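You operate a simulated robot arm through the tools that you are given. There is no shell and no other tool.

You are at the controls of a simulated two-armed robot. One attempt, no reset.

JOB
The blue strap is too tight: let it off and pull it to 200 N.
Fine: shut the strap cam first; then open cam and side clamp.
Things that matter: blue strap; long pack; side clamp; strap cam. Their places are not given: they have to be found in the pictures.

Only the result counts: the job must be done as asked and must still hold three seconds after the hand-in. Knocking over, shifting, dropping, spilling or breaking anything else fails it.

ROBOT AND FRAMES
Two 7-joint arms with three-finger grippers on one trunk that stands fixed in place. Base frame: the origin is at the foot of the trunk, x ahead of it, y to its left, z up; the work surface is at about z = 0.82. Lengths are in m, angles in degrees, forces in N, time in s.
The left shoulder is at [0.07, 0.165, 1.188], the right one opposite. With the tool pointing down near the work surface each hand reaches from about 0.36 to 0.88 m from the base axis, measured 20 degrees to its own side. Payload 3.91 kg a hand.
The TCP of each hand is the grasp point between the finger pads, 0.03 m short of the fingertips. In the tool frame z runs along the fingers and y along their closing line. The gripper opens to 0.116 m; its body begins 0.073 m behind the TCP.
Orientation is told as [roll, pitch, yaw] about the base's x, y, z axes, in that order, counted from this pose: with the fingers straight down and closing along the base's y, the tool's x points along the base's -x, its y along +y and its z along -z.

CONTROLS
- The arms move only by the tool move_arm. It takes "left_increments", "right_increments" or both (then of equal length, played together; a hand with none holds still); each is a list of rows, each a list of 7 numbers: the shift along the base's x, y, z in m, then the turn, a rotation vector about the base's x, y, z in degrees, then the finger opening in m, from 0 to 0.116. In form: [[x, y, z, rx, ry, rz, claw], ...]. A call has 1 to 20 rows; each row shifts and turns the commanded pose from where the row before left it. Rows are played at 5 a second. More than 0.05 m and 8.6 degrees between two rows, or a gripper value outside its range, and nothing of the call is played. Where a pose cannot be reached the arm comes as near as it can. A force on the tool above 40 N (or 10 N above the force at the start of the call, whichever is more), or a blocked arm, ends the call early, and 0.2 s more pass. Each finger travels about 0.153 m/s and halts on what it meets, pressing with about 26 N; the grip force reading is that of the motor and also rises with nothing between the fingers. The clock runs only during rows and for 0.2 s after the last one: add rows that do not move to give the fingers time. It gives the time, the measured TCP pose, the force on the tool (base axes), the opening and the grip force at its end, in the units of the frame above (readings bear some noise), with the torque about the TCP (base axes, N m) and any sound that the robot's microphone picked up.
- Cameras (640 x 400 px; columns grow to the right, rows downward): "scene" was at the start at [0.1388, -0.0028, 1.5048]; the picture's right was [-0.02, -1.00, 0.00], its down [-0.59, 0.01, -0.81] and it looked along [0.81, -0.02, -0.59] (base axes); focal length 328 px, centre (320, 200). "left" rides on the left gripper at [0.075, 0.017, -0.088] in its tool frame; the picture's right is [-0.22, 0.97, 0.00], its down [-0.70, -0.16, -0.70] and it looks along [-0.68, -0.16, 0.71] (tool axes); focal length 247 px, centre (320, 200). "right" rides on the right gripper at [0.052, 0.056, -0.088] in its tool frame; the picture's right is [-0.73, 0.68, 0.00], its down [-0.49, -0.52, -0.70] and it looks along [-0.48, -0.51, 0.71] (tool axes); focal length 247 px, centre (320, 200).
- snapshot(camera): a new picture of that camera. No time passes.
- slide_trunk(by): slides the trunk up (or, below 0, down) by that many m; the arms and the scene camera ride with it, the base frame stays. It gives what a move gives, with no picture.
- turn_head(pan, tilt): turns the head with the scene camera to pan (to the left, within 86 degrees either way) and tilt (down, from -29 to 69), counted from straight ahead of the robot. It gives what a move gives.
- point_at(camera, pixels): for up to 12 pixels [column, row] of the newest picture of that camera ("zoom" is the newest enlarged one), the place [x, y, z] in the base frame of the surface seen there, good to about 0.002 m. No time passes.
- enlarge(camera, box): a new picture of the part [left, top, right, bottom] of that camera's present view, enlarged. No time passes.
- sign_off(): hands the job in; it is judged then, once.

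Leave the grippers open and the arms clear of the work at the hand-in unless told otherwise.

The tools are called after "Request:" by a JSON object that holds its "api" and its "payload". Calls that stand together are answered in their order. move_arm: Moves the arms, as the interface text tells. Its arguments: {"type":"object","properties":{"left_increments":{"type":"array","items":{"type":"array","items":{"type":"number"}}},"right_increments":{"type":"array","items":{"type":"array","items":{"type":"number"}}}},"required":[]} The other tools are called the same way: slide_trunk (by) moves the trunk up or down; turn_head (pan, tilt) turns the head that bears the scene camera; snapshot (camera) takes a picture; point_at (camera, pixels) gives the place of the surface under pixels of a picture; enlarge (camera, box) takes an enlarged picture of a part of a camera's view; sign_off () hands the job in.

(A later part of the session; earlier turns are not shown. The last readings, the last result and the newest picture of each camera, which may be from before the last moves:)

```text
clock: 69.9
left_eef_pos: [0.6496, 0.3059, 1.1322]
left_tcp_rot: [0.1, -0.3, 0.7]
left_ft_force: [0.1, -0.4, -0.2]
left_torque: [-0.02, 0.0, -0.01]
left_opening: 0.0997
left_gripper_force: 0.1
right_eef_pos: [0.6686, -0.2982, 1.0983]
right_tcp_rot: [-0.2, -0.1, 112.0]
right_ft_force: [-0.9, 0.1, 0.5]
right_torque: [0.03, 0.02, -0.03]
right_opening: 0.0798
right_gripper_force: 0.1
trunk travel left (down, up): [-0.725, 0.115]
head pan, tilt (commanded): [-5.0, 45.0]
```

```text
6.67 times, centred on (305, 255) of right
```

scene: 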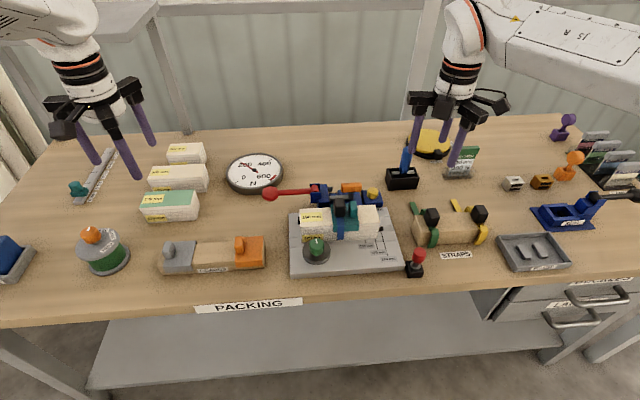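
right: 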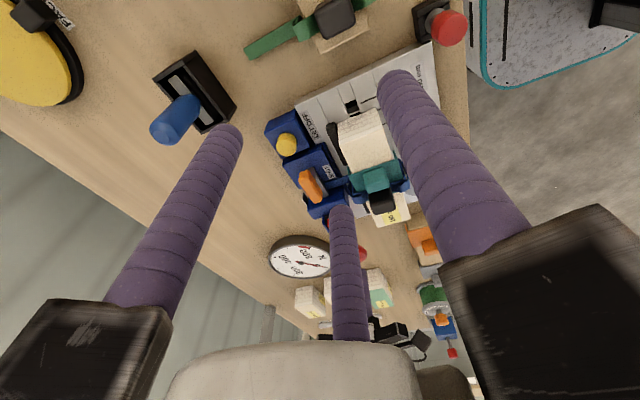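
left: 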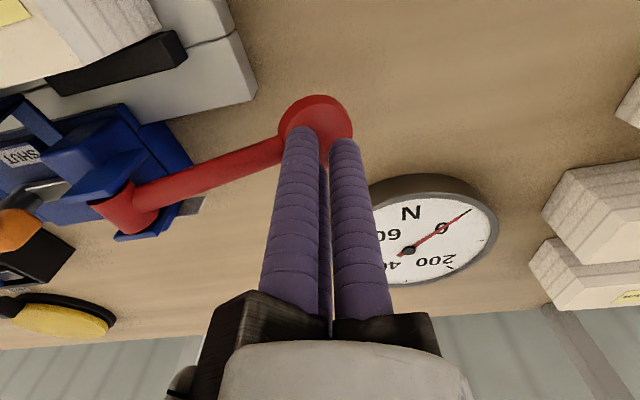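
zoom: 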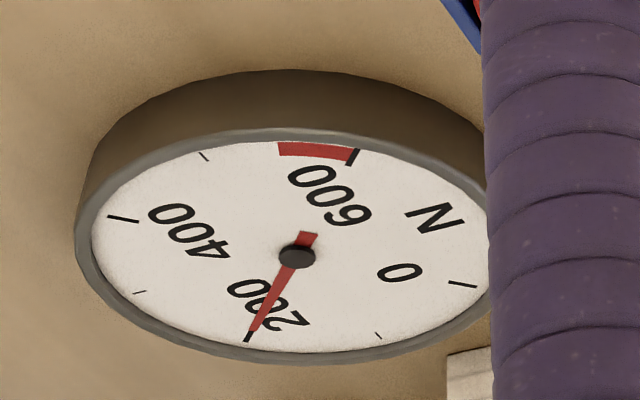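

The needle sits exactly on the 200 N tick, with the cam shut. Next I open the cam again (it was also open at the start while the strap held 500 N), watching the gauge. Right hand goes above the orange bar at (0.7628, -0.1439), yaw 93, opening 0.07.

Request:
{"api": "move_arm", "payload": {"right_increments": [[0.0189, 0.0309, -0.012, 0, 0, -3.7, 0.07], [0.0189, 0.0309, -0.012, 0, 0, -3.7, 0.07], [0.0189, 0.0309, -0.012, 0, 0, -3.7, 0.07], [0.0189, 0.0309, -0.012, 0, 0, -3.7, 0.07], [0.0189, 0.0309, -0.012, 0, 0, -3.8, 0.07], [0, 0, 0, 0, 0, 0, 0.07], [0, 0, 0, 0, 0, 0, 0.07]]}}

Request:
{"api": "enlarge", "payload": {"camera": "scene", "box": [300, 130, 410, 220]}}

Request:
{"api": "snapshot", "payload": {"camera": "right"}}

```text
clock: 71.5
left_eef_pos: [0.6498, 0.306, 1.1322]
left_tcp_rot: [0.0, -0.4, 0.6]
left_ft_force: [-0.5, 0.9, -0.9]
left_torque: [0.0, -0.01, 0.03]
left_opening: 0.0999
left_gripper_force: 0.1
right_eef_pos: [0.763, -0.1426, 1.0395]
right_tcp_rot: [-0.3, 0.2, 93.4]
right_ft_force: [-0.2, 0.3, -0.1]
right_torque: [0.0, 0.02, -0.04]
right_opening: 0.0701
right_gripper_force: 0.1
trunk travel left (down, up): [-0.725, 0.115]
head pan, tilt (commanded): [-5.0, 45.0]
```

```text
4.44 times, centred on (355, 175) of scene
```

zoom: 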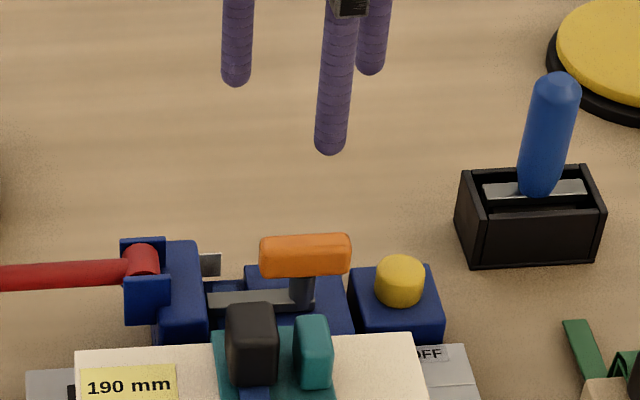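

```text
taken
```

right: 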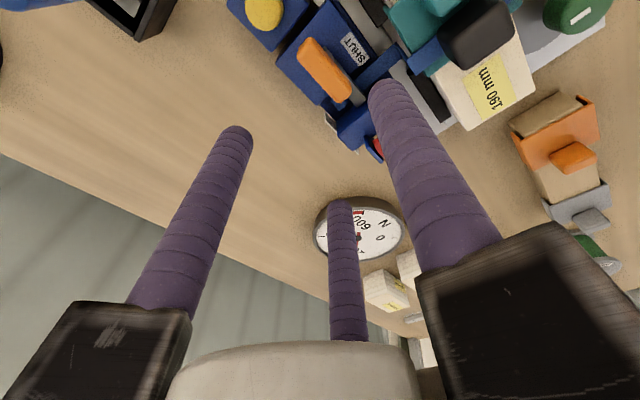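

Position matches the earlier release pose. I descend around the orange bar.

Request:
{"api": "move_arm", "payload": {"right_increments": [[0, 0, -0.04, 0, 0, 0, 0.07], [0, 0, -0.04, 0, 0, 0, 0.07], [0, 0, -0.025, 0, 0, 0, 0.07], [0, 0, -0.022, 0, 0, 0, 0.07], [0, 0, 0, 0, 0, 0, 0.06], [0, 0, 0, 0, 0, 0, 0.05], [0, 0, 0, 0, 0, 0, 0.044]]}}

Request:
{"api": "enlarge", "payload": {"camera": "scene", "box": [300, 140, 410, 220]}}

Request:
{"api": "snapshot", "payload": {"camera": "right"}}

```text
clock: 73.1
left_eef_pos: [0.6483, 0.3061, 1.1321]
left_tcp_rot: [0.0, -0.4, 0.7]
left_ft_force: [0.1, -0.6, 0.6]
left_torque: [-0.01, 0.03, 0.0]
left_opening: 0.1002
left_gripper_force: 0.0
right_eef_pos: [0.7635, -0.1429, 0.9129]
right_tcp_rot: [-0.2, 0.1, 93.4]
right_ft_force: [0.0, 0.8, -0.6]
right_torque: [0.0, -0.05, -0.03]
right_opening: 0.0439
right_gripper_force: 0.1
trunk travel left (down, up): [-0.725, 0.115]
head pan, tilt (commanded): [-5.0, 45.0]
```

```text
5.00 times, centred on (355, 180) of scene
```

zoom: 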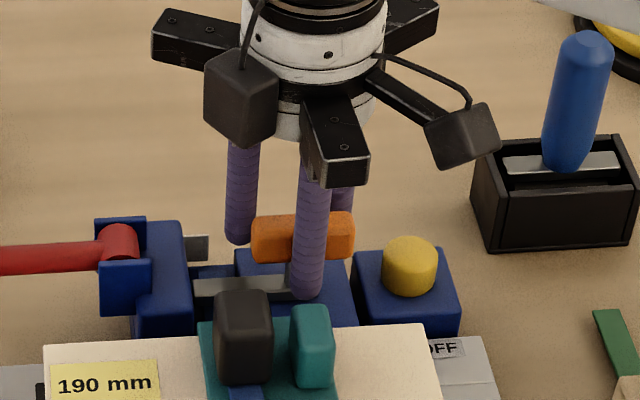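

```text
taken
```

right: 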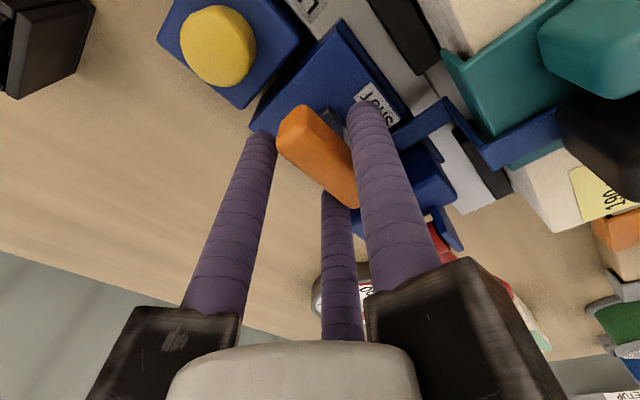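

The bar is caged without force. I turn the hand clockwise 24° first and check the gauge.

Request:
{"api": "move_arm", "payload": {"right_increments": [[0, -0.0008, 0, 0, 0, -8, 0.043], [-0.0001, -0.0008, 0, 0, 0, -8, 0.043], [-0.0003, -0.0008, 0, 0, 0, -8, 0.043], [0, 0, 0, 0, 0, 0, 0.043]]}}

Request:
{"api": "enlarge", "payload": {"camera": "scene", "box": [215, 130, 415, 255]}}

```text
clock: 74.1
left_eef_pos: [0.6508, 0.3069, 1.1312]
left_tcp_rot: [-0.1, -0.4, 0.6]
left_ft_force: [-0.1, 0.1, -0.1]
left_torque: [0.01, -0.01, -0.01]
left_opening: 0.0999
left_gripper_force: 0.0
right_eef_pos: [0.762, -0.1453, 0.9116]
right_tcp_rot: [-0.2, 0.1, 69.4]
right_ft_force: [0.8, 0.0, 0.7]
right_torque: [-0.02, -0.02, 0.04]
right_opening: 0.0435
right_gripper_force: 0.3
trunk travel left (down, up): [-0.725, 0.115]
head pan, tilt (commanded): [-5.0, 45.0]
```

```text
3.20 times, centred on (315, 192) of scene
```

zoom: 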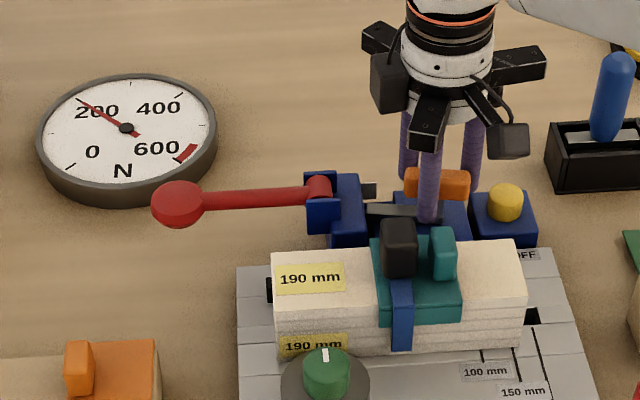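

Gauge still 200 N. I continue turning the cam open to about 0°.

Request:
{"api": "move_arm", "payload": {"right_increments": [[-0.0003, -0.0008, 0, 0, 0, -8.2, 0.043], [-0.0004, -0.0007, 0, 0, 0, -8.2, 0.043], [-0.0005, -0.0007, 0, 0, 0, -8.2, 0.043], [-0.0006, -0.0006, 0, 0, 0, -8.2, 0.043], [-0.0007, -0.0005, 0, 0, 0, -8.2, 0.043], [-0.0008, -0.0003, 0, 0, 0, -8.2, 0.043], [-0.0008, -0.0002, 0, 0, 0, -8.2, 0.043], [-0.0009, -0.0001, 0, 0, 0, -8.2, 0.043], [-0.0005, 0, 0, 0, 0, -4, 0.043], [0, 0, 0, 0, 0, 0, 0.043]]}}

Request:
{"api": "enlarge", "payload": {"camera": "scene", "box": [215, 130, 415, 255]}}

Request:
{"api": "snapshot", "payload": {"camera": "right"}}

```text
clock: 75.8
left_eef_pos: [0.6492, 0.3064, 1.1322]
left_tcp_rot: [0.0, -0.4, 0.7]
left_ft_force: [-0.6, 0.8, 0.1]
left_torque: [0.0, 0.04, 0.04]
left_opening: 0.1
left_gripper_force: 0.0
right_eef_pos: [0.7398, -0.1539, 0.893]
right_tcp_rot: [-0.7, 4.2, 10.5]
right_ft_force: [-3.4, 0.5, 7.9]
right_torque: [-0.09, -0.06, 0.04]
right_opening: 0.0412
right_gripper_force: 0.1
trunk travel left (down, up): [-0.725, 0.115]
head pan, tilt (commanded): [-5.0, 45.0]
stopped in row 8 (right hand): the force on the tool passed its limit at 301 N (the readings are from after the stop); the commanded pose is now the measured one
```

```text
3.20 times, centred on (315, 192) of scene
```

zoom: 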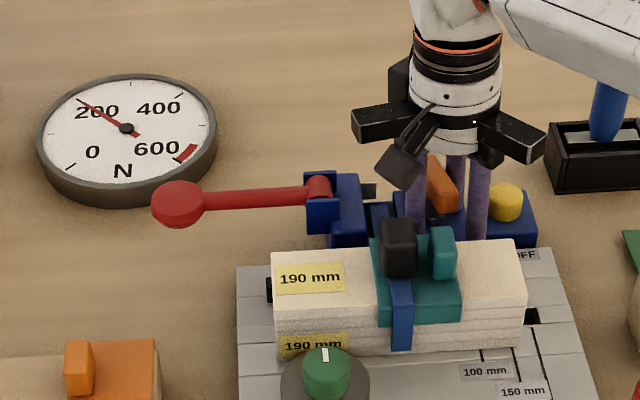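

```text
taken
```

right: 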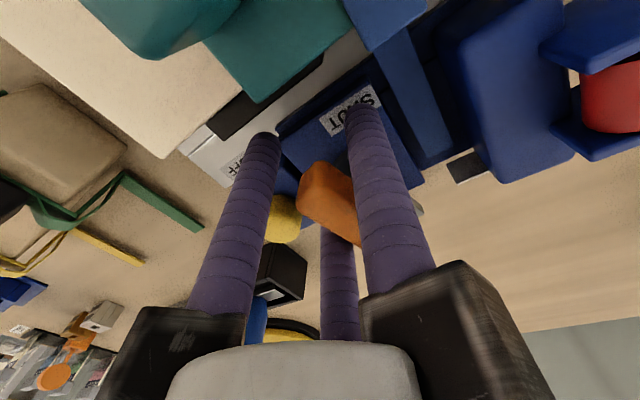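

The arm jerked near the end of the turn (a 301 N spike, hand pushed down to z 0.893), probably an elbow reconfiguration. The gauge still shows 200 N and the pack looks unmoved. I lift the right hand slowly straight up.

Request:
{"api": "move_arm", "payload": {"right_increments": [[0, 0, 0.006, 0, 0, 0, 0.045], [0, 0, 0.008, 0, 0, 0, 0.045], [0, 0, 0.008, 0, 0, 0, 0.045], [0, 0, 0, 0, 0, 0, 0.045]]}}

Request:
{"api": "enlarge", "payload": {"camera": "scene", "box": [300, 140, 410, 220]}}

Request:
{"api": "snapshot", "payload": {"camera": "right"}}

```text
clock: 76.8
left_eef_pos: [0.6488, 0.3063, 1.1312]
left_tcp_rot: [0.0, -0.5, 0.7]
left_ft_force: [0.5, 0.3, -0.2]
left_torque: [-0.01, -0.01, 0.01]
left_opening: 0.1001
left_gripper_force: 0.0
right_eef_pos: [0.7404, -0.1528, 0.9143]
right_tcp_rot: [-0.9, 4.2, 10.5]
right_ft_force: [0.3, -0.3, -0.2]
right_torque: [-0.02, 0.0, -0.02]
right_opening: 0.045
right_gripper_force: 0.1
trunk travel left (down, up): [-0.725, 0.115]
head pan, tilt (commanded): [-5.0, 45.0]
```

```text
5.00 times, centred on (355, 180) of scene
```

zoom: 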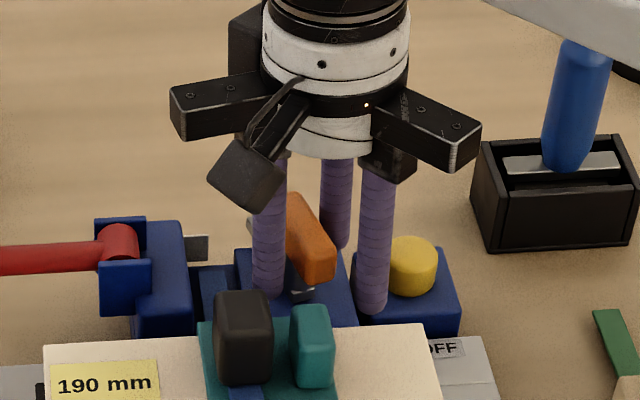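

```text
taken
```

right: 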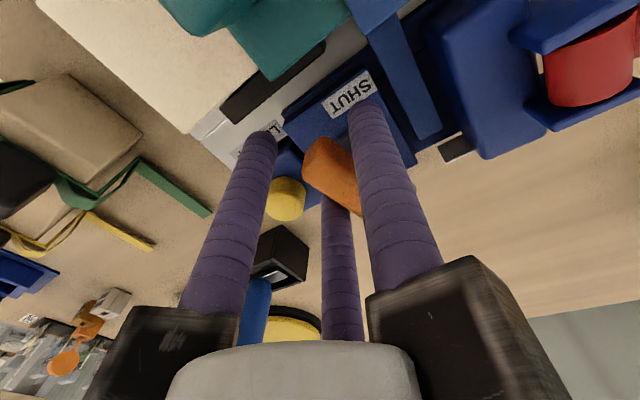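

No contact forces now. The cam is still about 15–20° short of fully open. To avoid another jerk near the parts, I lift out of the bar completely first and re-settle the arm at yaw 0 in free air.

Request:
{"api": "move_arm", "payload": {"right_increments": [[0, 0, 0.01, 0, 0, 0, 0.046], [0, 0, 0.015, 0, 0, 0, 0.046], [0, 0, 0.02, 0, 0, 0, 0.046], [0, 0, 0.03, 0, 0, 0, 0.046], [0, 0, 0.03, 0, 0, 0, 0.046], [0, 0, 0.02, 0, 0, 0, 0.046]]}}

Request:
{"api": "move_arm", "payload": {"right_increments": [[0.005, 0, 0, 0.5, -2, -3.5, 0.046], [0.005, 0, 0, 0.4, -2.2, -3.5, 0.046], [0.003, 0, 0, 0, 0, -3.5, 0.046], [0, 0, 0, 0, 0, 0, 0.046], [0, 0, 0, 0, 0, 0, 0.046], [0, 0, 0, 0, 0, 0, 0.046]]}}

Request:
{"api": "snapshot", "payload": {"camera": "right"}}

Request:
{"api": "snapshot", "payload": {"camera": "scene"}}

Request:
{"api": "enlarge", "payload": {"camera": "scene", "box": [215, 130, 415, 255]}}

```text
clock: 78.2
left_eef_pos: [0.6504, 0.3062, 1.1337]
left_tcp_rot: [0.0, -0.4, 0.8]
left_ft_force: [0.2, 0.2, -0.2]
left_torque: [-0.01, -0.03, 0.07]
left_opening: 0.0997
left_gripper_force: 0.1
right_eef_pos: [0.7391, -0.1539, 1.0392]
right_tcp_rot: [-0.9, 4.3, 10.6]
right_ft_force: [-0.1, 0.1, 0.2]
right_torque: [0.02, -0.03, -0.01]
right_opening: 0.046
right_gripper_force: 0.1
trunk travel left (down, up): [-0.725, 0.115]
head pan, tilt (commanded): [-5.0, 45.0]
```

```text
clock: 79.6
left_eef_pos: [0.6503, 0.3063, 1.1328]
left_tcp_rot: [0.0, -0.4, 0.7]
left_ft_force: [-1.7, 0.8, -0.4]
left_torque: [0.01, 0.03, -0.04]
left_opening: 0.1001
left_gripper_force: 0.0
right_eef_pos: [0.7538, -0.1533, 1.0381]
right_tcp_rot: [-0.6, -0.1, 0.1]
right_ft_force: [-0.1, 0.2, -0.2]
right_torque: [0.0, 0.0, -0.02]
right_opening: 0.046
right_gripper_force: 0.0
trunk travel left (down, up): [-0.725, 0.115]
head pan, tilt (commanded): [-5.0, 45.0]
```

```text
taken
```

right: 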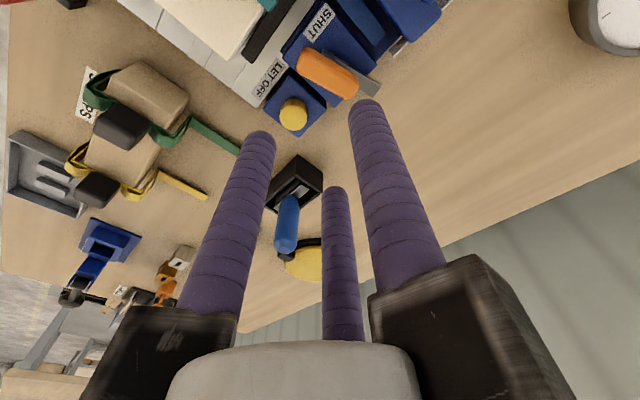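

```text
taken
```

scene: 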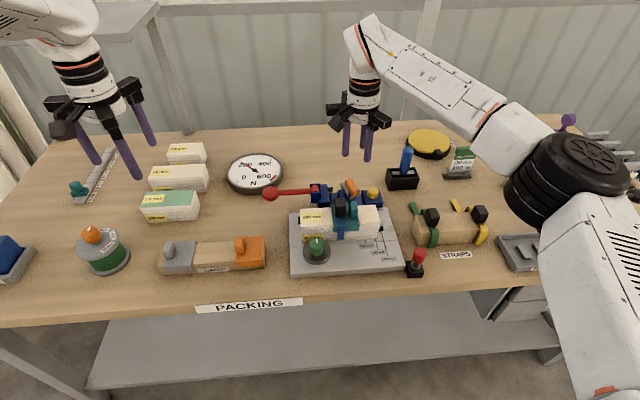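

```text
3.20 times, centred on (315, 192) of scene
```

zoom: 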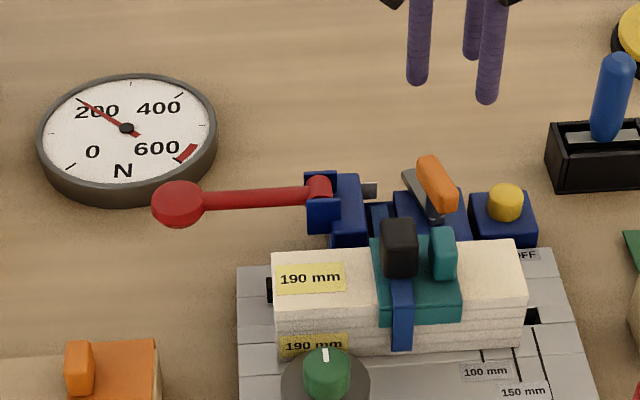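

The strap holds 200 N with the cam mostly open; the bar is about 20° short of its starting angle. I'll finish it with a simple sideways push: closed fingers at (0.733, -0.20), tips at 0.888 (above the yellow button at 0.8805), then push the bar's front end toward +y.

Request:
{"api": "move_arm", "payload": {"right_increments": [[-0.007, -0.016, 0, 0, 0, 0, 0.02], [-0.007, -0.016, 0, 0, 0, 0, 0.0], [-0.007, -0.015, 0, 0, 0, 0, 0.0], [0, 0, -0.03, 0, 0, 0, 0.0], [0, 0, -0.03, 0, 0, 0, 0.0], [0, 0, -0.03, 0, 0, 0, 0.0], [0, 0, 0, 0, 0, 0, 0.0], [0, 0, 0, 0, 0, 0, 0.0]]}}

Request:
{"api": "snapshot", "payload": {"camera": "right"}}

Request:
{"api": "enlarge", "payload": {"camera": "scene", "box": [300, 130, 420, 220]}}

```text
clock: 81.4
left_eef_pos: [0.6508, 0.3065, 1.1328]
left_tcp_rot: [0.0, -0.4, 0.7]
left_ft_force: [-0.1, 0.5, 0.8]
left_torque: [0.0, 0.03, 0.05]
left_opening: 0.1003
left_gripper_force: 0.1
right_eef_pos: [0.7316, -0.2018, 0.9483]
right_tcp_rot: [-0.6, -0.1, 0.1]
right_ft_force: [0.4, 0.1, 0.3]
right_torque: [-0.04, 0.01, 0.0]
right_opening: 0.0094
right_gripper_force: 25.5
trunk travel left (down, up): [-0.725, 0.115]
head pan, tilt (commanded): [-5.0, 45.0]
```

```text
taken
```

right: 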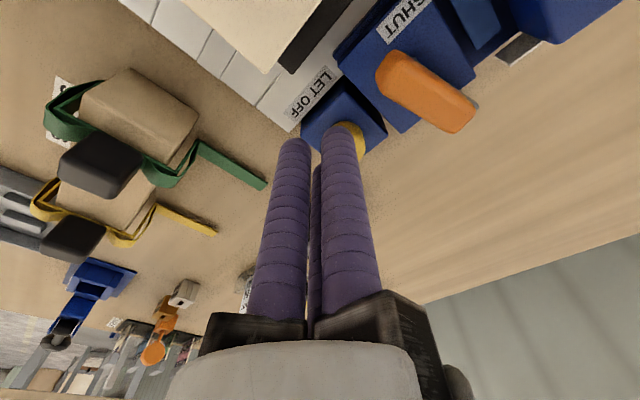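

```text
4.44 times, centred on (360, 175) of scene
```

zoom: 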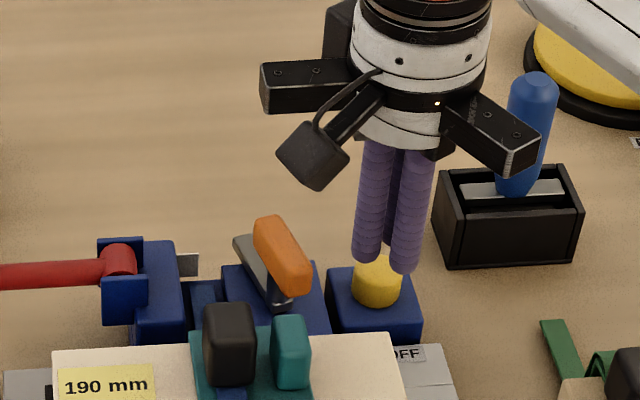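

Now down 0.029 m (tips stay above the button), then push +y in small steps.

Request:
{"api": "move_arm", "payload": {"right_increments": [[0.001, 0.002, -0.015, 0, 0, 0, 0.0], [0, 0, -0.014, 0, 0, 0, 0.0], [0, 0.005, 0, 0, 0, 0, 0.0], [0, 0.005, 0, 0, 0, 0, 0.0], [0, 0.005, 0, 0, 0, 0, 0.0], [0, 0.005, 0, 0, 0, 0, 0.0], [0, 0, 0, 0, 0, 0, 0.0]]}}

Request:
{"api": "enlarge", "payload": {"camera": "scene", "box": [300, 130, 420, 220]}}

Request:
{"api": "snapshot", "payload": {"camera": "right"}}

```text
clock: 83.0
left_eef_pos: [0.6502, 0.306, 1.1329]
left_tcp_rot: [0.0, -0.4, 0.7]
left_ft_force: [-0.6, -0.8, -0.6]
left_torque: [0.02, 0.04, 0.0]
left_opening: 0.1
left_gripper_force: 0.0
right_eef_pos: [0.7327, -0.1773, 0.9202]
right_tcp_rot: [-0.5, 0.0, 0.1]
right_ft_force: [-0.4, 0.5, -0.6]
right_torque: [-0.02, 0.0, 0.0]
right_opening: 0.0093
right_gripper_force: 25.5
trunk travel left (down, up): [-0.725, 0.115]
head pan, tilt (commanded): [-5.0, 45.0]
```

```text
4.44 times, centred on (360, 175) of scene
```

zoom: 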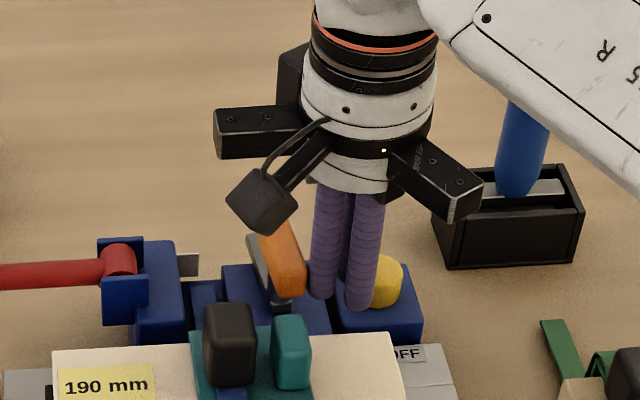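

```text
taken
```

right: 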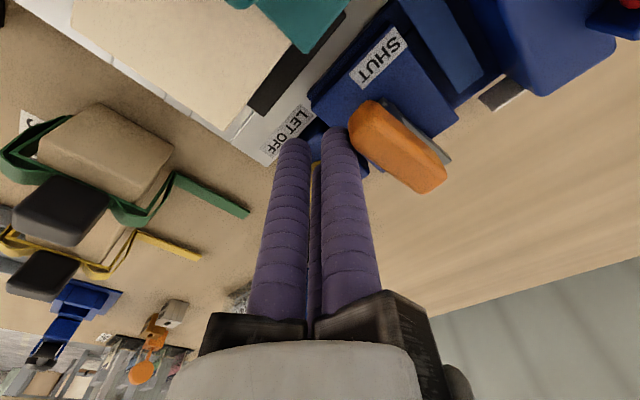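

The bar turns easily; it's nearly straight. I push a bit further until it lines up or meets a stop.

Request:
{"api": "move_arm", "payload": {"right_increments": [[0, 0.004, 0, 0, 0, 0, 0.0], [0, 0.003, 0, 0, 0, 0, 0.0], [0, 0, 0, 0, 0, 0, 0.0]]}}

Request:
{"api": "enlarge", "payload": {"camera": "right", "box": [280, 0, 500, 200]}}

Request:
{"api": "enlarge", "payload": {"camera": "scene", "box": [300, 130, 420, 220]}}

```text
clock: 83.8
left_eef_pos: [0.6481, 0.3053, 1.1329]
left_tcp_rot: [0.1, -0.4, 0.7]
left_ft_force: [0.6, -0.9, -0.3]
left_torque: [-0.02, 0.01, -0.02]
left_opening: 0.1001
left_gripper_force: 0.0
right_eef_pos: [0.7341, -0.1761, 0.9192]
right_tcp_rot: [-0.5, -0.1, -0.2]
right_ft_force: [-2.8, -17.7, 1.4]
right_torque: [-0.05, 0.23, 0.05]
right_opening: 0.0094
right_gripper_force: 26.4
trunk travel left (down, up): [-0.725, 0.115]
head pan, tilt (commanded): [-5.0, 45.0]
```

```text
2.00 times, centred on (390, 100) of right
```

zoom: 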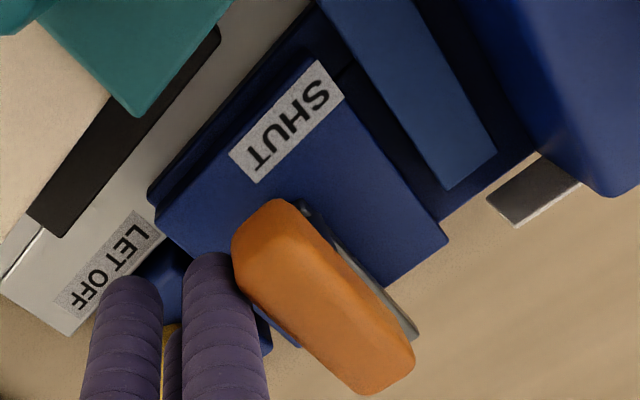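

```text
4.44 times, centred on (360, 175) of scene
```

zoom: 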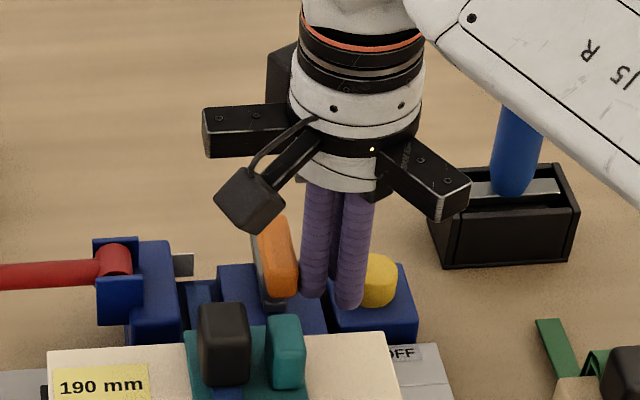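

A firm stop (-18 N): the cam is fully open again. I back off and lift the right hand, then read the gauge.

Request:
{"api": "move_arm", "payload": {"right_increments": [[0, -0.01, 0, 0, 0, 0, 0.0], [0, -0.01, 0.01, 0, 0, 0, 0.0], [0, 0, 0.03, 0, 0, 0, 0.0], [0, 0, 0.04, 0, 0, 0, 0.0], [0, -0.02, 0.04, 0, 0, 0, 0.0], [0, -0.04, 0.02, 0, 0, 0, 0.03], [0, -0.04, 0, 0, 0, 0, 0.08], [0, 0, 0, 0, 0, 0, 0.08]]}}

Request:
{"api": "enlarge", "payload": {"camera": "scene", "box": [215, 130, 415, 255]}}

Request:
{"api": "enlarge", "payload": {"camera": "scene", "box": [220, 145, 290, 195]}}

Request:
{"api": "enlarge", "payload": {"camera": "scene", "box": [285, 230, 365, 275]}}

```text
clock: 85.6
left_eef_pos: [0.6485, 0.307, 1.1316]
left_tcp_rot: [0.0, -0.4, 0.8]
left_ft_force: [-0.7, -0.1, -0.1]
left_torque: [-0.01, 0.01, 0.01]
left_opening: 0.1001
left_gripper_force: 0.0
right_eef_pos: [0.7331, -0.2924, 1.0579]
right_tcp_rot: [-0.5, -0.2, 0.2]
right_ft_force: [-0.6, 0.2, 0.6]
right_torque: [-0.01, -0.01, -0.04]
right_opening: 0.0803
right_gripper_force: 0.1
trunk travel left (down, up): [-0.725, 0.115]
head pan, tilt (commanded): [-5.0, 45.0]
```

```text
3.20 times, centred on (315, 192) of scene
```

zoom: 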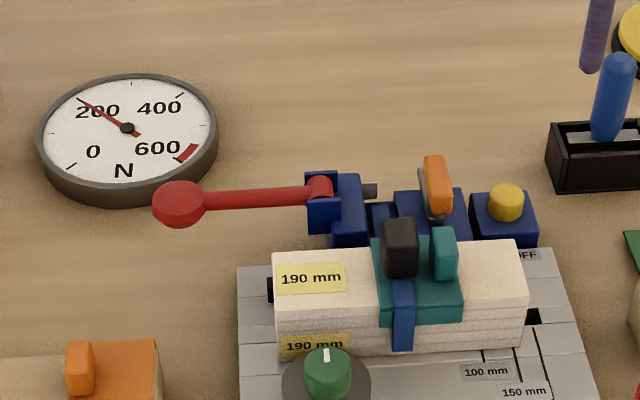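

```text
8.00 times, centred on (255, 170) of scene
```

zoom: 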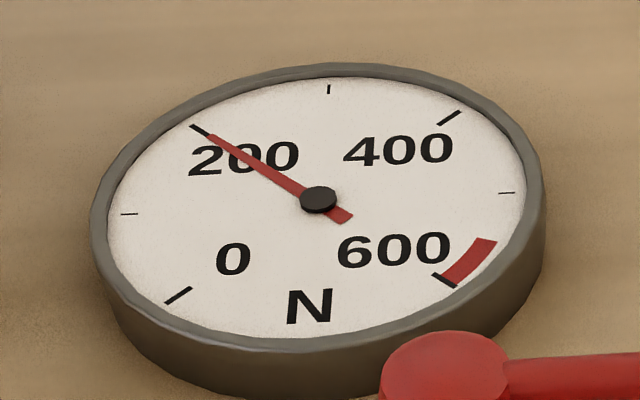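

```text
8.00 times, centred on (325, 252) of scene
```

zoom: 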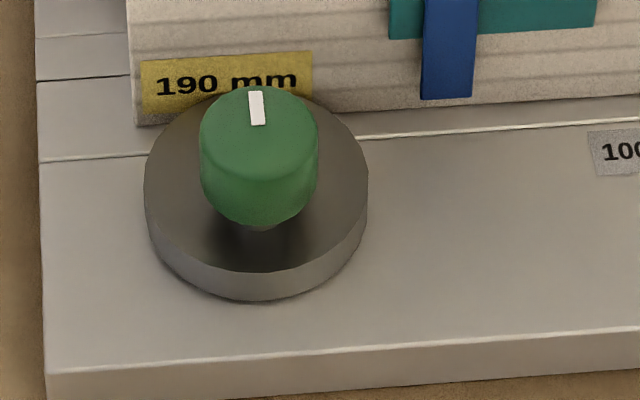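

The gauge still reads 200 N with the cam open. Next is the side clamp: the disc with the green knob at the pack's front. I measure it.

Request:
{"api": "point_at", "payload": {"camera": "zoom", "pixels": [[257, 150], [256, 92], [205, 130], [316, 130], [258, 220], [255, 108], [160, 190], [355, 190], [258, 265], [258, 290], [180, 130], [335, 130]]}}

Request:
{"api": "enlarge", "payload": {"camera": "left", "box": [0, 0, 200, 130]}}

Request:
{"api": "snapshot", "payload": {"camera": "left"}}

```text
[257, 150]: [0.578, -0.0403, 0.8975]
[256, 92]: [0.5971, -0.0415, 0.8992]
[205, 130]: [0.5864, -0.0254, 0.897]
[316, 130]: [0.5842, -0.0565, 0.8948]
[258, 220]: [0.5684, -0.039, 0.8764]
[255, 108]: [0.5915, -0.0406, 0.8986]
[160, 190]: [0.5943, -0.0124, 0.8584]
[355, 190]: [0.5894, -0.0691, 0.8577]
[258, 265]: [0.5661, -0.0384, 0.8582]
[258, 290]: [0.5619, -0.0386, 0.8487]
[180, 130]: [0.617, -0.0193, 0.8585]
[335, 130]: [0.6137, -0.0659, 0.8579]
```

```text
3.08 times, centred on (100, 65) of left
```

zoom: 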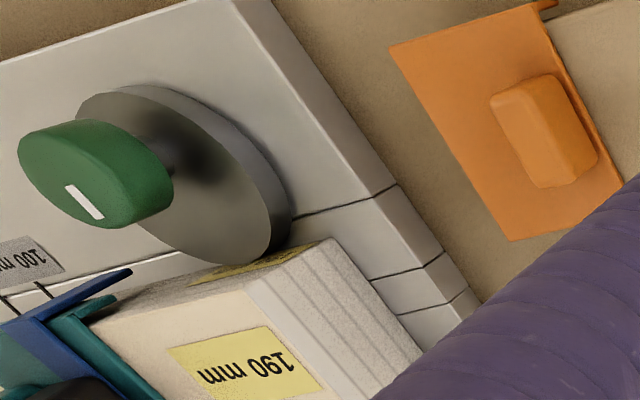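

```text
taken
```

left: 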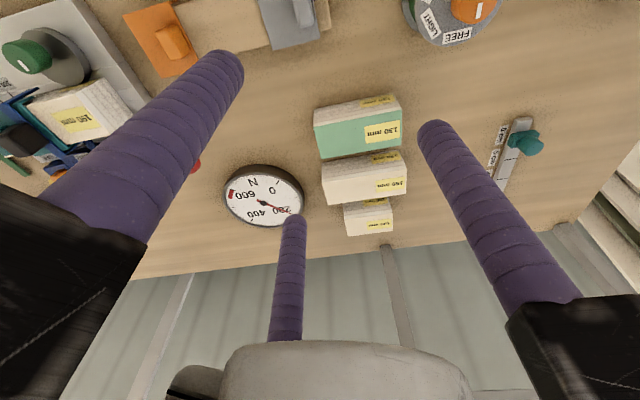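

The disc (60 mm) is centred about 10 mm nearer the pack than the knob axis (0.583, -0.041), so it is an eccentric, clamped now with its mark toward the pack. I bring the left hand above the knob with yaw -30 (fingers then miss the pack), high at z 1.06.

Request:
{"api": "move_arm", "payload": {"left_increments": [[-0.0073, -0.0387, -0.004, 0, 0, -3.4, 0.08], [-0.0073, -0.0387, -0.004, 0, 0, -3.4, 0.08], [-0.0073, -0.0387, -0.008, 0, 0, -3.4, 0.08], [-0.0073, -0.0387, -0.008, 0, 0, -3.4, 0.08], [-0.0073, -0.0387, -0.008, 0, 0, -3.4, 0.06], [-0.0073, -0.0387, -0.01, 0, 0, -3.4, 0.05], [-0.0073, -0.0387, -0.01, 0, 0, -3.4, 0.05], [-0.0073, -0.0387, -0.01, 0, 0, -3.4, 0.05], [-0.0073, -0.0387, -0.01, 0, 0.4, -3.4, 0.05], [0, 0, 0, 0, 0, 0, 0.05], [0, 0, 0, 0, 0, 0, 0.05]]}}

Request:
{"api": "snapshot", "payload": {"camera": "scene"}}

Request:
{"api": "snapshot", "payload": {"camera": "left"}}

```text
clock: 88.0
left_eef_pos: [0.5825, -0.0425, 1.0611]
left_tcp_rot: [-0.3, 0.1, -29.9]
left_ft_force: [-0.7, -0.1, 0.2]
left_torque: [0.04, 0.04, 0.0]
left_opening: 0.0502
left_gripper_force: 0.2
right_eef_pos: [0.7317, -0.2941, 1.0575]
right_tcp_rot: [-0.5, -0.1, 0.1]
right_ft_force: [-0.2, -0.6, 0.5]
right_torque: [0.03, 0.03, -0.02]
right_opening: 0.0799
right_gripper_force: 0.0
trunk travel left (down, up): [-0.725, 0.115]
head pan, tilt (commanded): [-5.0, 45.0]
```

```text
taken
```

scene: 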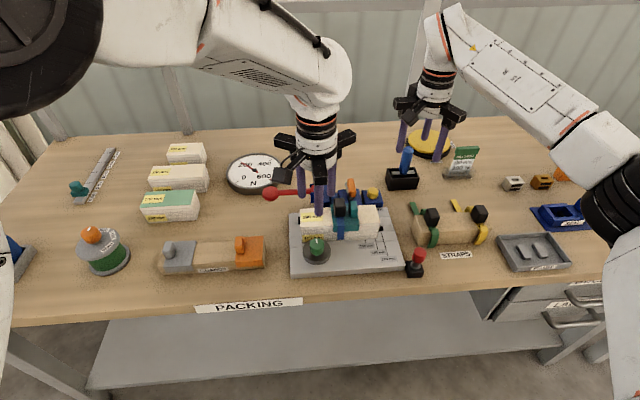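

```text
taken
```

left: 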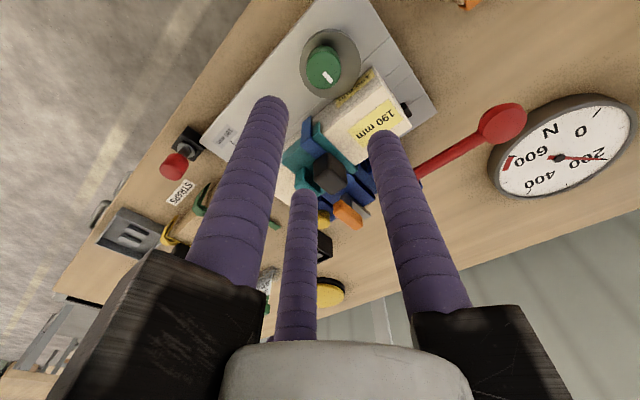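

I zoom on the clamp in the left picture around (330,60) for precise centre points and any labels.

Request:
{"api": "enlarge", "payload": {"camera": "left", "box": [270, 10, 440, 120]}}

Request:
{"api": "point_at", "payload": {"camera": "zoom", "pixels": [[205, 215], [225, 255], [130, 200], [265, 195], [190, 140], [200, 270], [300, 130], [125, 150], [340, 210], [290, 300], [350, 250], [400, 260]]}}

```text
3.64 times, centred on (355, 65) of left
```

zoom: 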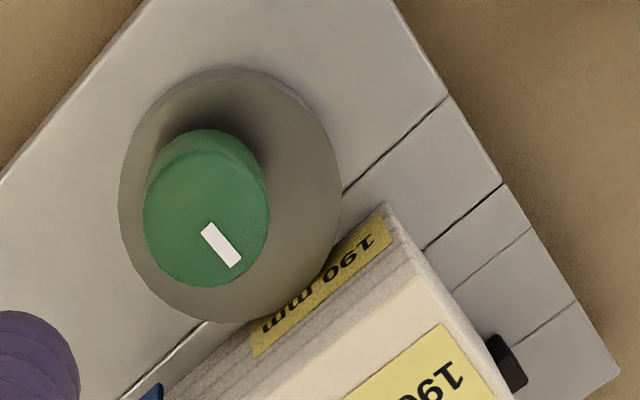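

```text
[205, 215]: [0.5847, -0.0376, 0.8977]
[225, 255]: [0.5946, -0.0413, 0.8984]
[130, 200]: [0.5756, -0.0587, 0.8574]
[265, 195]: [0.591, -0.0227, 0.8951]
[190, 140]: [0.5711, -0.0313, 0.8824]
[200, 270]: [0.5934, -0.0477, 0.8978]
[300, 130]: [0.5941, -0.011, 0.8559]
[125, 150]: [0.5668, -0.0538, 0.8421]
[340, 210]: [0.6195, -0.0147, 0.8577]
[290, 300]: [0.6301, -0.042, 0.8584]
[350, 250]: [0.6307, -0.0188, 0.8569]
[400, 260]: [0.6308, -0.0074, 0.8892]
```

Knob axis ≈ (0.584, -0.040); pack face at x 0.6305. Before gripping, I rehearse a clockwise turn in free air to be sure that the left arm moves smoothly there.

Request:
{"api": "move_arm", "payload": {"left_increments": [[0.001, 0.002, 0, 0, 0, -8, 0.05], [0, 0, 0, 0, 0, -8, 0.05], [0, 0, 0, 0, 0, -8, 0.05], [0, 0, 0, 0, 0, -8, 0.05], [0, 0, 0, 0, 0, -8, 0.05], [0, 0, 0, 0, 0, -8, 0.05]]}}

Request:
{"api": "move_arm", "payload": {"left_increments": [[0, 0, 0, 0, 0, -8, 0.05], [0, 0, 0, 0, 0, -8, 0.05], [0, 0, 0, 0, 0, -8, 0.05], [0, 0, 0, 0, 0, -8, 0.05], [0, 0, 0, 0, 0, -8, 0.05]]}}

```text
clock: 89.4
left_eef_pos: [0.5839, -0.0404, 1.0609]
left_tcp_rot: [-0.2, -0.1, -78.1]
left_ft_force: [1.1, -0.5, 0.1]
left_torque: [0.02, -0.01, -0.04]
left_opening: 0.0499
left_gripper_force: 0.2
right_eef_pos: [0.7339, -0.292, 1.0573]
right_tcp_rot: [-0.6, -0.1, 0.1]
right_ft_force: [-0.4, -1.2, -1.3]
right_torque: [0.01, -0.03, -0.03]
right_opening: 0.0802
right_gripper_force: 0.1
trunk travel left (down, up): [-0.725, 0.115]
head pan, tilt (commanded): [-5.0, 45.0]
```

```text
clock: 90.6
left_eef_pos: [0.5848, -0.0381, 1.0599]
left_tcp_rot: [-0.2, -0.1, -118.1]
left_ft_force: [-0.1, -0.7, 0.6]
left_torque: [0.02, 0.0, -0.03]
left_opening: 0.05
left_gripper_force: 0.1
right_eef_pos: [0.7329, -0.2931, 1.058]
right_tcp_rot: [-0.5, -0.1, 0.1]
right_ft_force: [-0.3, 0.3, 0.4]
right_torque: [-0.02, -0.02, 0.0]
right_opening: 0.0802
right_gripper_force: 0.1
trunk travel left (down, up): [-0.725, 0.115]
head pan, tilt (commanded): [-5.0, 45.0]
```

Smooth to -118°. I return and rehearse the other direction to +50°.

Request:
{"api": "move_arm", "payload": {"left_increments": [[0, 0, 0, 0, 0, 8, 0.05], [0, 0, 0, 0, 0, 8, 0.05], [0, 0, 0, 0, 0, 8, 0.05], [0, 0, 0, 0, 0, 8, 0.05], [0, 0, 0, 0, 0, 8, 0.05], [0, 0, 0, 0, 0, 8, 0.05], [0, 0, 0, 0, 0, 8, 0.05], [0, 0, 0, 0, 0, 8, 0.05], [0, 0, 0, 0, 0, 8, 0.05], [0, 0, 0, 0, 0, 8, 0.05], [0, 0, 0, 0, 0, 8, 0.05]]}}

Request:
{"api": "move_arm", "payload": {"left_increments": [[0, 0, 0, 0, 0, 8, 0.05], [0, 0, 0, 0, 0, 8, 0.05], [0, 0, 0, 0, 0, 8, 0.05], [0, 0, 0, 0, 0, 8, 0.05], [0, 0, 0, 0, 0, 8, 0.05], [0, 0, 0, 0, 0, 8, 0.05], [0, 0, 0, 0, 0, 8, 0.05], [0, 0, 0, 0, 0, 8, 0.05], [0, 0, 0, 0, 0, 8, 0.05], [0, 0, 0, 0, 0, 8, 0.05]]}}

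Request:
{"api": "move_arm", "payload": {"left_increments": [[0, 0, 0, 0, 0, -8, 0.05], [0, 0, 0, 0, 0, -8, 0.05], [0, 0, 0, 0, 0, -8, 0.05], [0, 0, 0, 0, 0, -8, 0.05], [0, 0, 0, 0, 0, -8, 0.05], [0, 0, 0, 0, 0, -8, 0.05], [0, 0, 0, 0, 0, -8, 0.05], [0, 0, 0, 0, 0, -8, 0.05], [0, 0, 0, 0, 0, -8, 0.05], [0, 0, 0, 0, 0, -8, 0.05]]}}

```text
clock: 93.0
left_eef_pos: [0.5836, -0.0397, 1.0601]
left_tcp_rot: [-0.2, -0.2, -29.8]
left_ft_force: [1.3, -0.6, -0.7]
left_torque: [-0.03, 0.0, 0.02]
left_opening: 0.05
left_gripper_force: 0.0
right_eef_pos: [0.7323, -0.2929, 1.0582]
right_tcp_rot: [-0.5, -0.1, 0.1]
right_ft_force: [0.2, 0.7, -0.5]
right_torque: [-0.01, 0.0, 0.04]
right_opening: 0.08
right_gripper_force: 0.1
trunk travel left (down, up): [-0.725, 0.115]
head pan, tilt (commanded): [-5.0, 45.0]
```

```text
clock: 95.4
left_eef_pos: [0.5999, -0.0244, 1.088]
left_tcp_rot: [-3.7, 4.1, 53.1]
left_ft_force: [-0.6, 0.7, -0.1]
left_torque: [-0.01, 0.03, 0.0]
left_opening: 0.0501
left_gripper_force: 0.1
right_eef_pos: [0.7326, -0.2934, 1.0598]
right_tcp_rot: [-0.4, -0.2, 0.1]
right_ft_force: [0.8, -0.1, 1.0]
right_torque: [-0.04, 0.01, 0.01]
right_opening: 0.0799
right_gripper_force: 0.0
trunk travel left (down, up): [-0.725, 0.115]
head pan, tilt (commanded): [-5.0, 45.0]
stopped in row 10 (left hand): the arm was blocked; the commanded pose is now the measured one
```

```text
clock: 97.6
left_eef_pos: [0.5983, -0.0247, 1.0854]
left_tcp_rot: [-3.4, 3.8, -27.3]
left_ft_force: [-0.2, 0.0, -0.4]
left_torque: [-0.04, 0.02, -0.04]
left_opening: 0.0499
left_gripper_force: 0.0
right_eef_pos: [0.733, -0.2937, 1.0576]
right_tcp_rot: [-0.5, 0.0, 0.1]
right_ft_force: [0.0, -0.7, -0.1]
right_torque: [-0.03, 0.0, -0.02]
right_opening: 0.0801
right_gripper_force: 0.0
trunk travel left (down, up): [-0.725, 0.115]
head pan, tilt (commanded): [-5.0, 45.0]
```

The counterclockwise side is blocked near +50°; clockwise is free to -118°. I restore the left hand upright over the knob at (0.584, -0.040, 1.06), yaw -30.

Request:
{"api": "move_arm", "payload": {"left_increments": [[-0.007, -0.0075, 0, 0.5, -2.5, -1.35, 0.05], [-0.007, -0.0075, -0.01, 0.54, -2.49, -1.35, 0.05], [0, 0, -0.015, 0, 0, 0, 0.05], [0, 0, 0, 0, 0, 0, 0.05], [0, 0, 0, 0, 0, 0, 0.05]]}}

Request:
{"api": "snapshot", "payload": {"camera": "scene"}}

```text
clock: 98.8
left_eef_pos: [0.5837, -0.0404, 1.0605]
left_tcp_rot: [-0.2, -0.1, -29.7]
left_ft_force: [-0.3, -0.4, 0.4]
left_torque: [0.0, 0.02, 0.0]
left_opening: 0.0499
left_gripper_force: 0.0
right_eef_pos: [0.7327, -0.2934, 1.0591]
right_tcp_rot: [-0.5, -0.2, 0.1]
right_ft_force: [0.1, -0.8, 0.3]
right_torque: [0.03, 0.04, -0.01]
right_opening: 0.0799
right_gripper_force: 0.1
trunk travel left (down, up): [-0.725, 0.115]
head pan, tilt (commanded): [-5.0, 45.0]
```

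```text
taken
```

scene: 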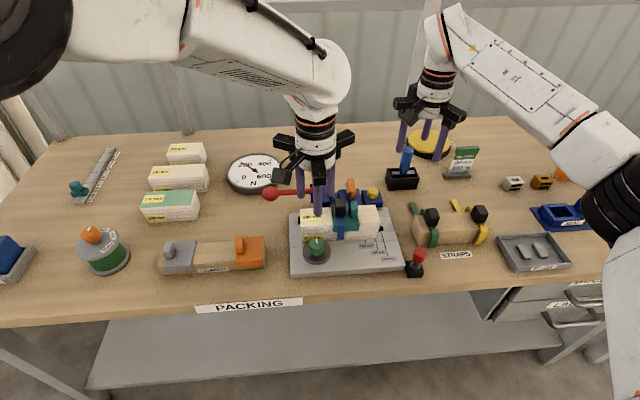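

Upright again. I descend to z 0.93 (tips just at the knob's top) and check alignment.

Request:
{"api": "move_arm", "payload": {"left_increments": [[0, 0, -0.035, 0, 0, 0, 0.052], [0, 0, -0.035, 0, 0, 0, 0.052], [0, 0, -0.03, 0, 0, 0, 0.052], [0, 0, -0.025, 0, 0, 0, 0.052], [0, 0, 0, 0, 0, 0, 0.052], [0, 0, 0, 0, 0, 0, 0.052]]}}

Request:
{"api": "snapshot", "payload": {"camera": "left"}}

Request:
{"api": "enlarge", "payload": {"camera": "scene", "box": [270, 170, 390, 270]}}

```text
clock: 100.2
left_eef_pos: [0.5828, -0.0399, 0.9338]
left_tcp_rot: [-0.1, -0.2, -29.8]
left_ft_force: [-0.1, -0.6, 0.2]
left_torque: [0.02, 0.04, 0.01]
left_opening: 0.0521
left_gripper_force: 0.0
right_eef_pos: [0.733, -0.2944, 1.0575]
right_tcp_rot: [-0.6, -0.1, 0.2]
right_ft_force: [0.2, -0.1, 0.8]
right_torque: [0.0, 0.05, -0.03]
right_opening: 0.0802
right_gripper_force: 0.0
trunk travel left (down, up): [-0.725, 0.115]
head pan, tilt (commanded): [-5.0, 45.0]
```

```text
taken
```

left: 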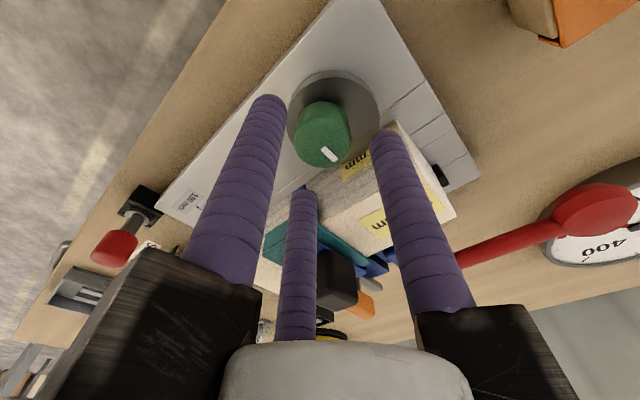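

```text
4.00 times, centred on (330, 220) of scene
```

zoom: 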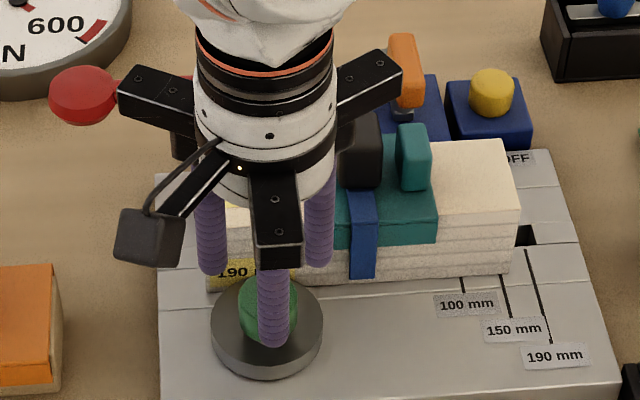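

Alignment is good: one finger in front of the knob, two behind it, clear of the pack. I lower the last 0.037 m.

Request:
{"api": "move_arm", "payload": {"left_increments": [[0.001, 0, -0.013, 0, 0, 0, 0.052], [0, 0, -0.013, 0, 0, 0, 0.052], [0, 0, -0.011, 0, 0, 0, 0.052], [0, 0, 0, 0, 0, 0, 0.052], [0, 0, 0, 0, 0, 0, 0.052]]}}

Request:
{"api": "enlarge", "payload": {"camera": "scene", "box": [270, 170, 390, 270]}}

Request:
{"api": "snapshot", "payload": {"camera": "left"}}

```text
clock: 101.4
left_eef_pos: [0.5851, -0.0414, 0.8969]
left_tcp_rot: [-0.1, -0.1, -29.8]
left_ft_force: [0.4, -1.4, -0.3]
left_torque: [0.01, 0.01, -0.01]
left_opening: 0.052
left_gripper_force: 0.1
right_eef_pos: [0.7334, -0.2928, 1.0584]
right_tcp_rot: [-0.6, -0.1, 0.2]
right_ft_force: [-0.2, 0.8, -0.7]
right_torque: [-0.02, 0.02, 0.0]
right_opening: 0.0799
right_gripper_force: 0.0
trunk travel left (down, up): [-0.725, 0.115]
head pan, tilt (commanded): [-5.0, 45.0]
```

```text
4.00 times, centred on (330, 220) of scene
```

zoom: 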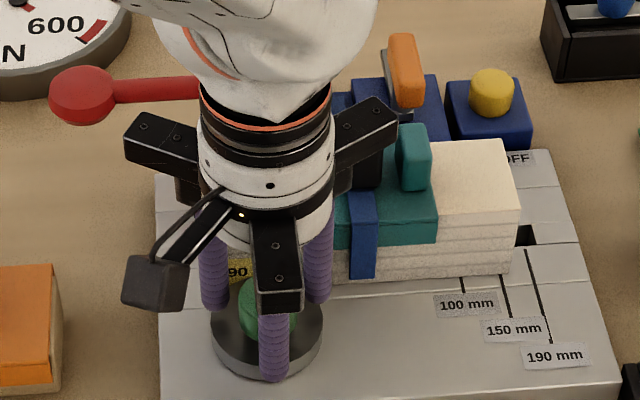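

```text
taken
```

left: 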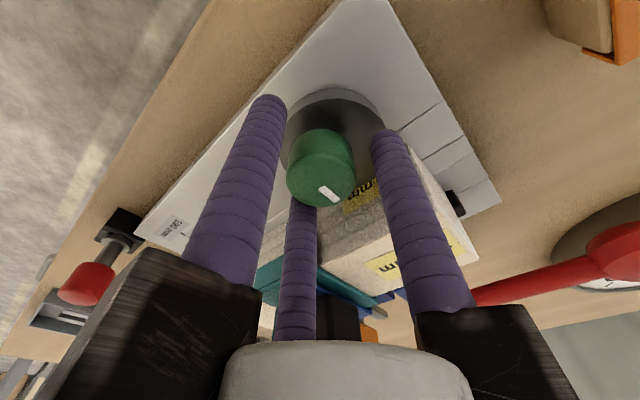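

Fingers are around the knob with no contact. I close on it.

Request:
{"api": "move_arm", "payload": {"left_increments": [[0, 0, 0, 0, 0, 0, 0.044], [0, 0, 0, 0, 0, 0, 0.036], [0, 0, 0, 0, 0, 0, 0.026], [0, 0, 0, 0, 0, 0, 0.02]]}}

Request:
{"api": "snapshot", "payload": {"camera": "left"}}

```text
clock: 102.4
left_eef_pos: [0.5841, -0.04, 0.8968]
left_tcp_rot: [0.0, -0.1, -29.7]
left_ft_force: [1.3, 1.4, 0.9]
left_torque: [0.24, -0.22, -0.02]
left_opening: 0.0332
left_gripper_force: 45.0
right_eef_pos: [0.7338, -0.2948, 1.0587]
right_tcp_rot: [-0.5, -0.1, 0.2]
right_ft_force: [0.2, 0.4, 0.4]
right_torque: [-0.03, -0.02, -0.01]
right_opening: 0.08
right_gripper_force: 0.0
trunk travel left (down, up): [-0.725, 0.115]
head pan, tilt (commanded): [-5.0, 45.0]
```

```text
taken
```

left: 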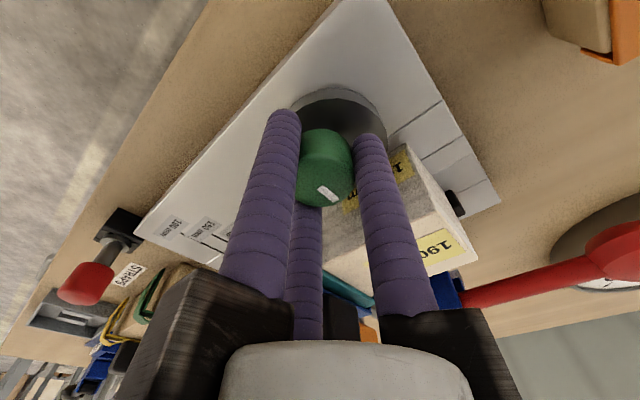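

A centred grip (opening 0.033, about 1 N side force). I turn 6° clockwise and read the torque.

Request:
{"api": "move_arm", "payload": {"left_increments": [[0, 0, 0, 0, 0, -3, 0.02], [0, 0, 0, 0, 0, -3, 0.02], [0, 0, 0, 0, 0, 0, 0.02]]}}

Request:
{"api": "enlarge", "payload": {"camera": "left", "box": [240, 60, 480, 260]}}

```text
clock: 103.2
left_eef_pos: [0.5845, -0.0406, 0.8979]
left_tcp_rot: [-0.2, 0.0, -35.9]
left_ft_force: [0.3, 2.3, -5.4]
left_torque: [-0.19, -0.66, 0.01]
left_opening: 0.0328
left_gripper_force: 44.6
right_eef_pos: [0.7337, -0.2923, 1.058]
right_tcp_rot: [-0.5, 0.0, 0.1]
right_ft_force: [-0.8, 0.2, 0.3]
right_torque: [0.04, 0.0, 0.0]
right_opening: 0.0801
right_gripper_force: 0.1
trunk travel left (down, up): [-0.725, 0.115]
head pan, tilt (commanded): [-5.0, 45.0]
```

```text
2.00 times, centred on (360, 160) of left
```

zoom: 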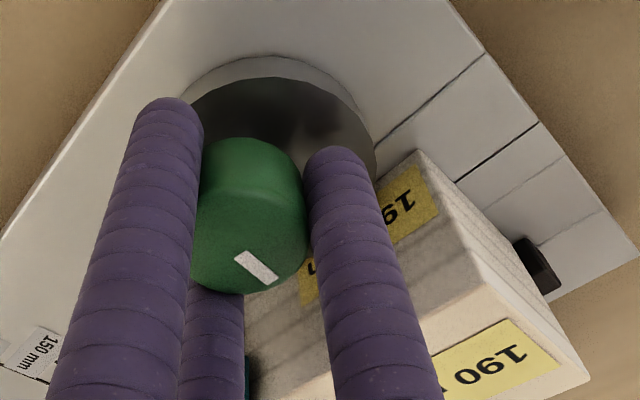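

Torque is near zero; I need to confirm that the knob turns along. I turn 16° more and compare.

Request:
{"api": "move_arm", "payload": {"left_increments": [[0, 0, 0, 0, 0, -4, 0.02], [0, 0, 0, 0, 0, -4, 0.02], [0, 0, 0, 0, 0, -4, 0.02], [0, 0, 0, 0, 0, -4, 0.02], [0, 0, 0, 0, 0, 0, 0.02]]}}

Request:
{"api": "enlarge", "payload": {"camera": "left", "box": [240, 60, 480, 260]}}

Request:
{"api": "enlarge", "payload": {"camera": "scene", "box": [270, 170, 390, 270]}}

```text
clock: 104.4
left_eef_pos: [0.585, -0.0405, 0.8978]
left_tcp_rot: [-0.2, 0.0, -51.9]
left_ft_force: [-2.8, 1.1, -12.1]
left_torque: [-0.08, -0.19, -0.04]
left_opening: 0.0329
left_gripper_force: 45.6
right_eef_pos: [0.734, -0.2946, 1.0571]
right_tcp_rot: [-0.5, 0.0, 0.1]
right_ft_force: [-0.1, 0.8, 0.1]
right_torque: [0.03, 0.02, -0.01]
right_opening: 0.0802
right_gripper_force: 0.1
trunk travel left (down, up): [-0.725, 0.115]
head pan, tilt (commanded): [-5.0, 45.0]
```

```text
2.00 times, centred on (360, 160) of left
```

zoom: 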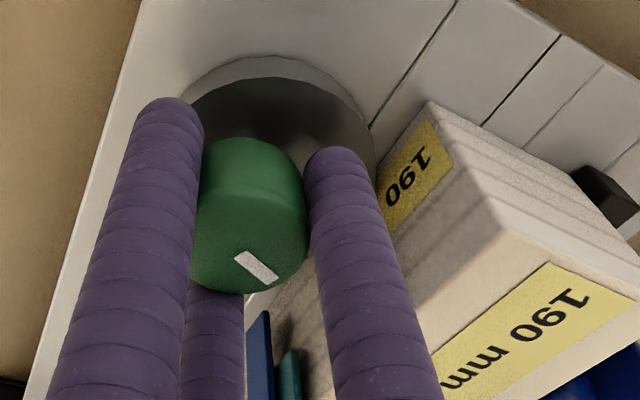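

```text
4.00 times, centred on (330, 220) of scene
```

zoom: 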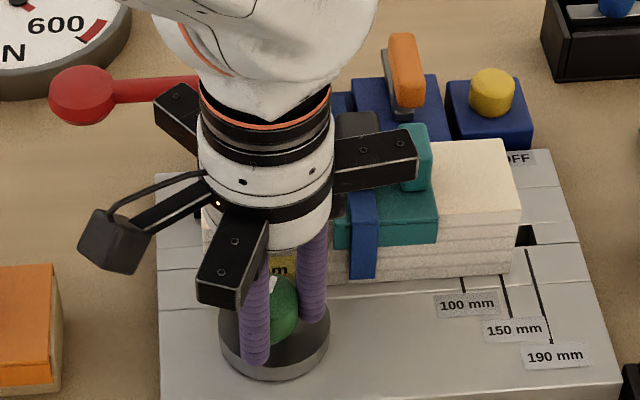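

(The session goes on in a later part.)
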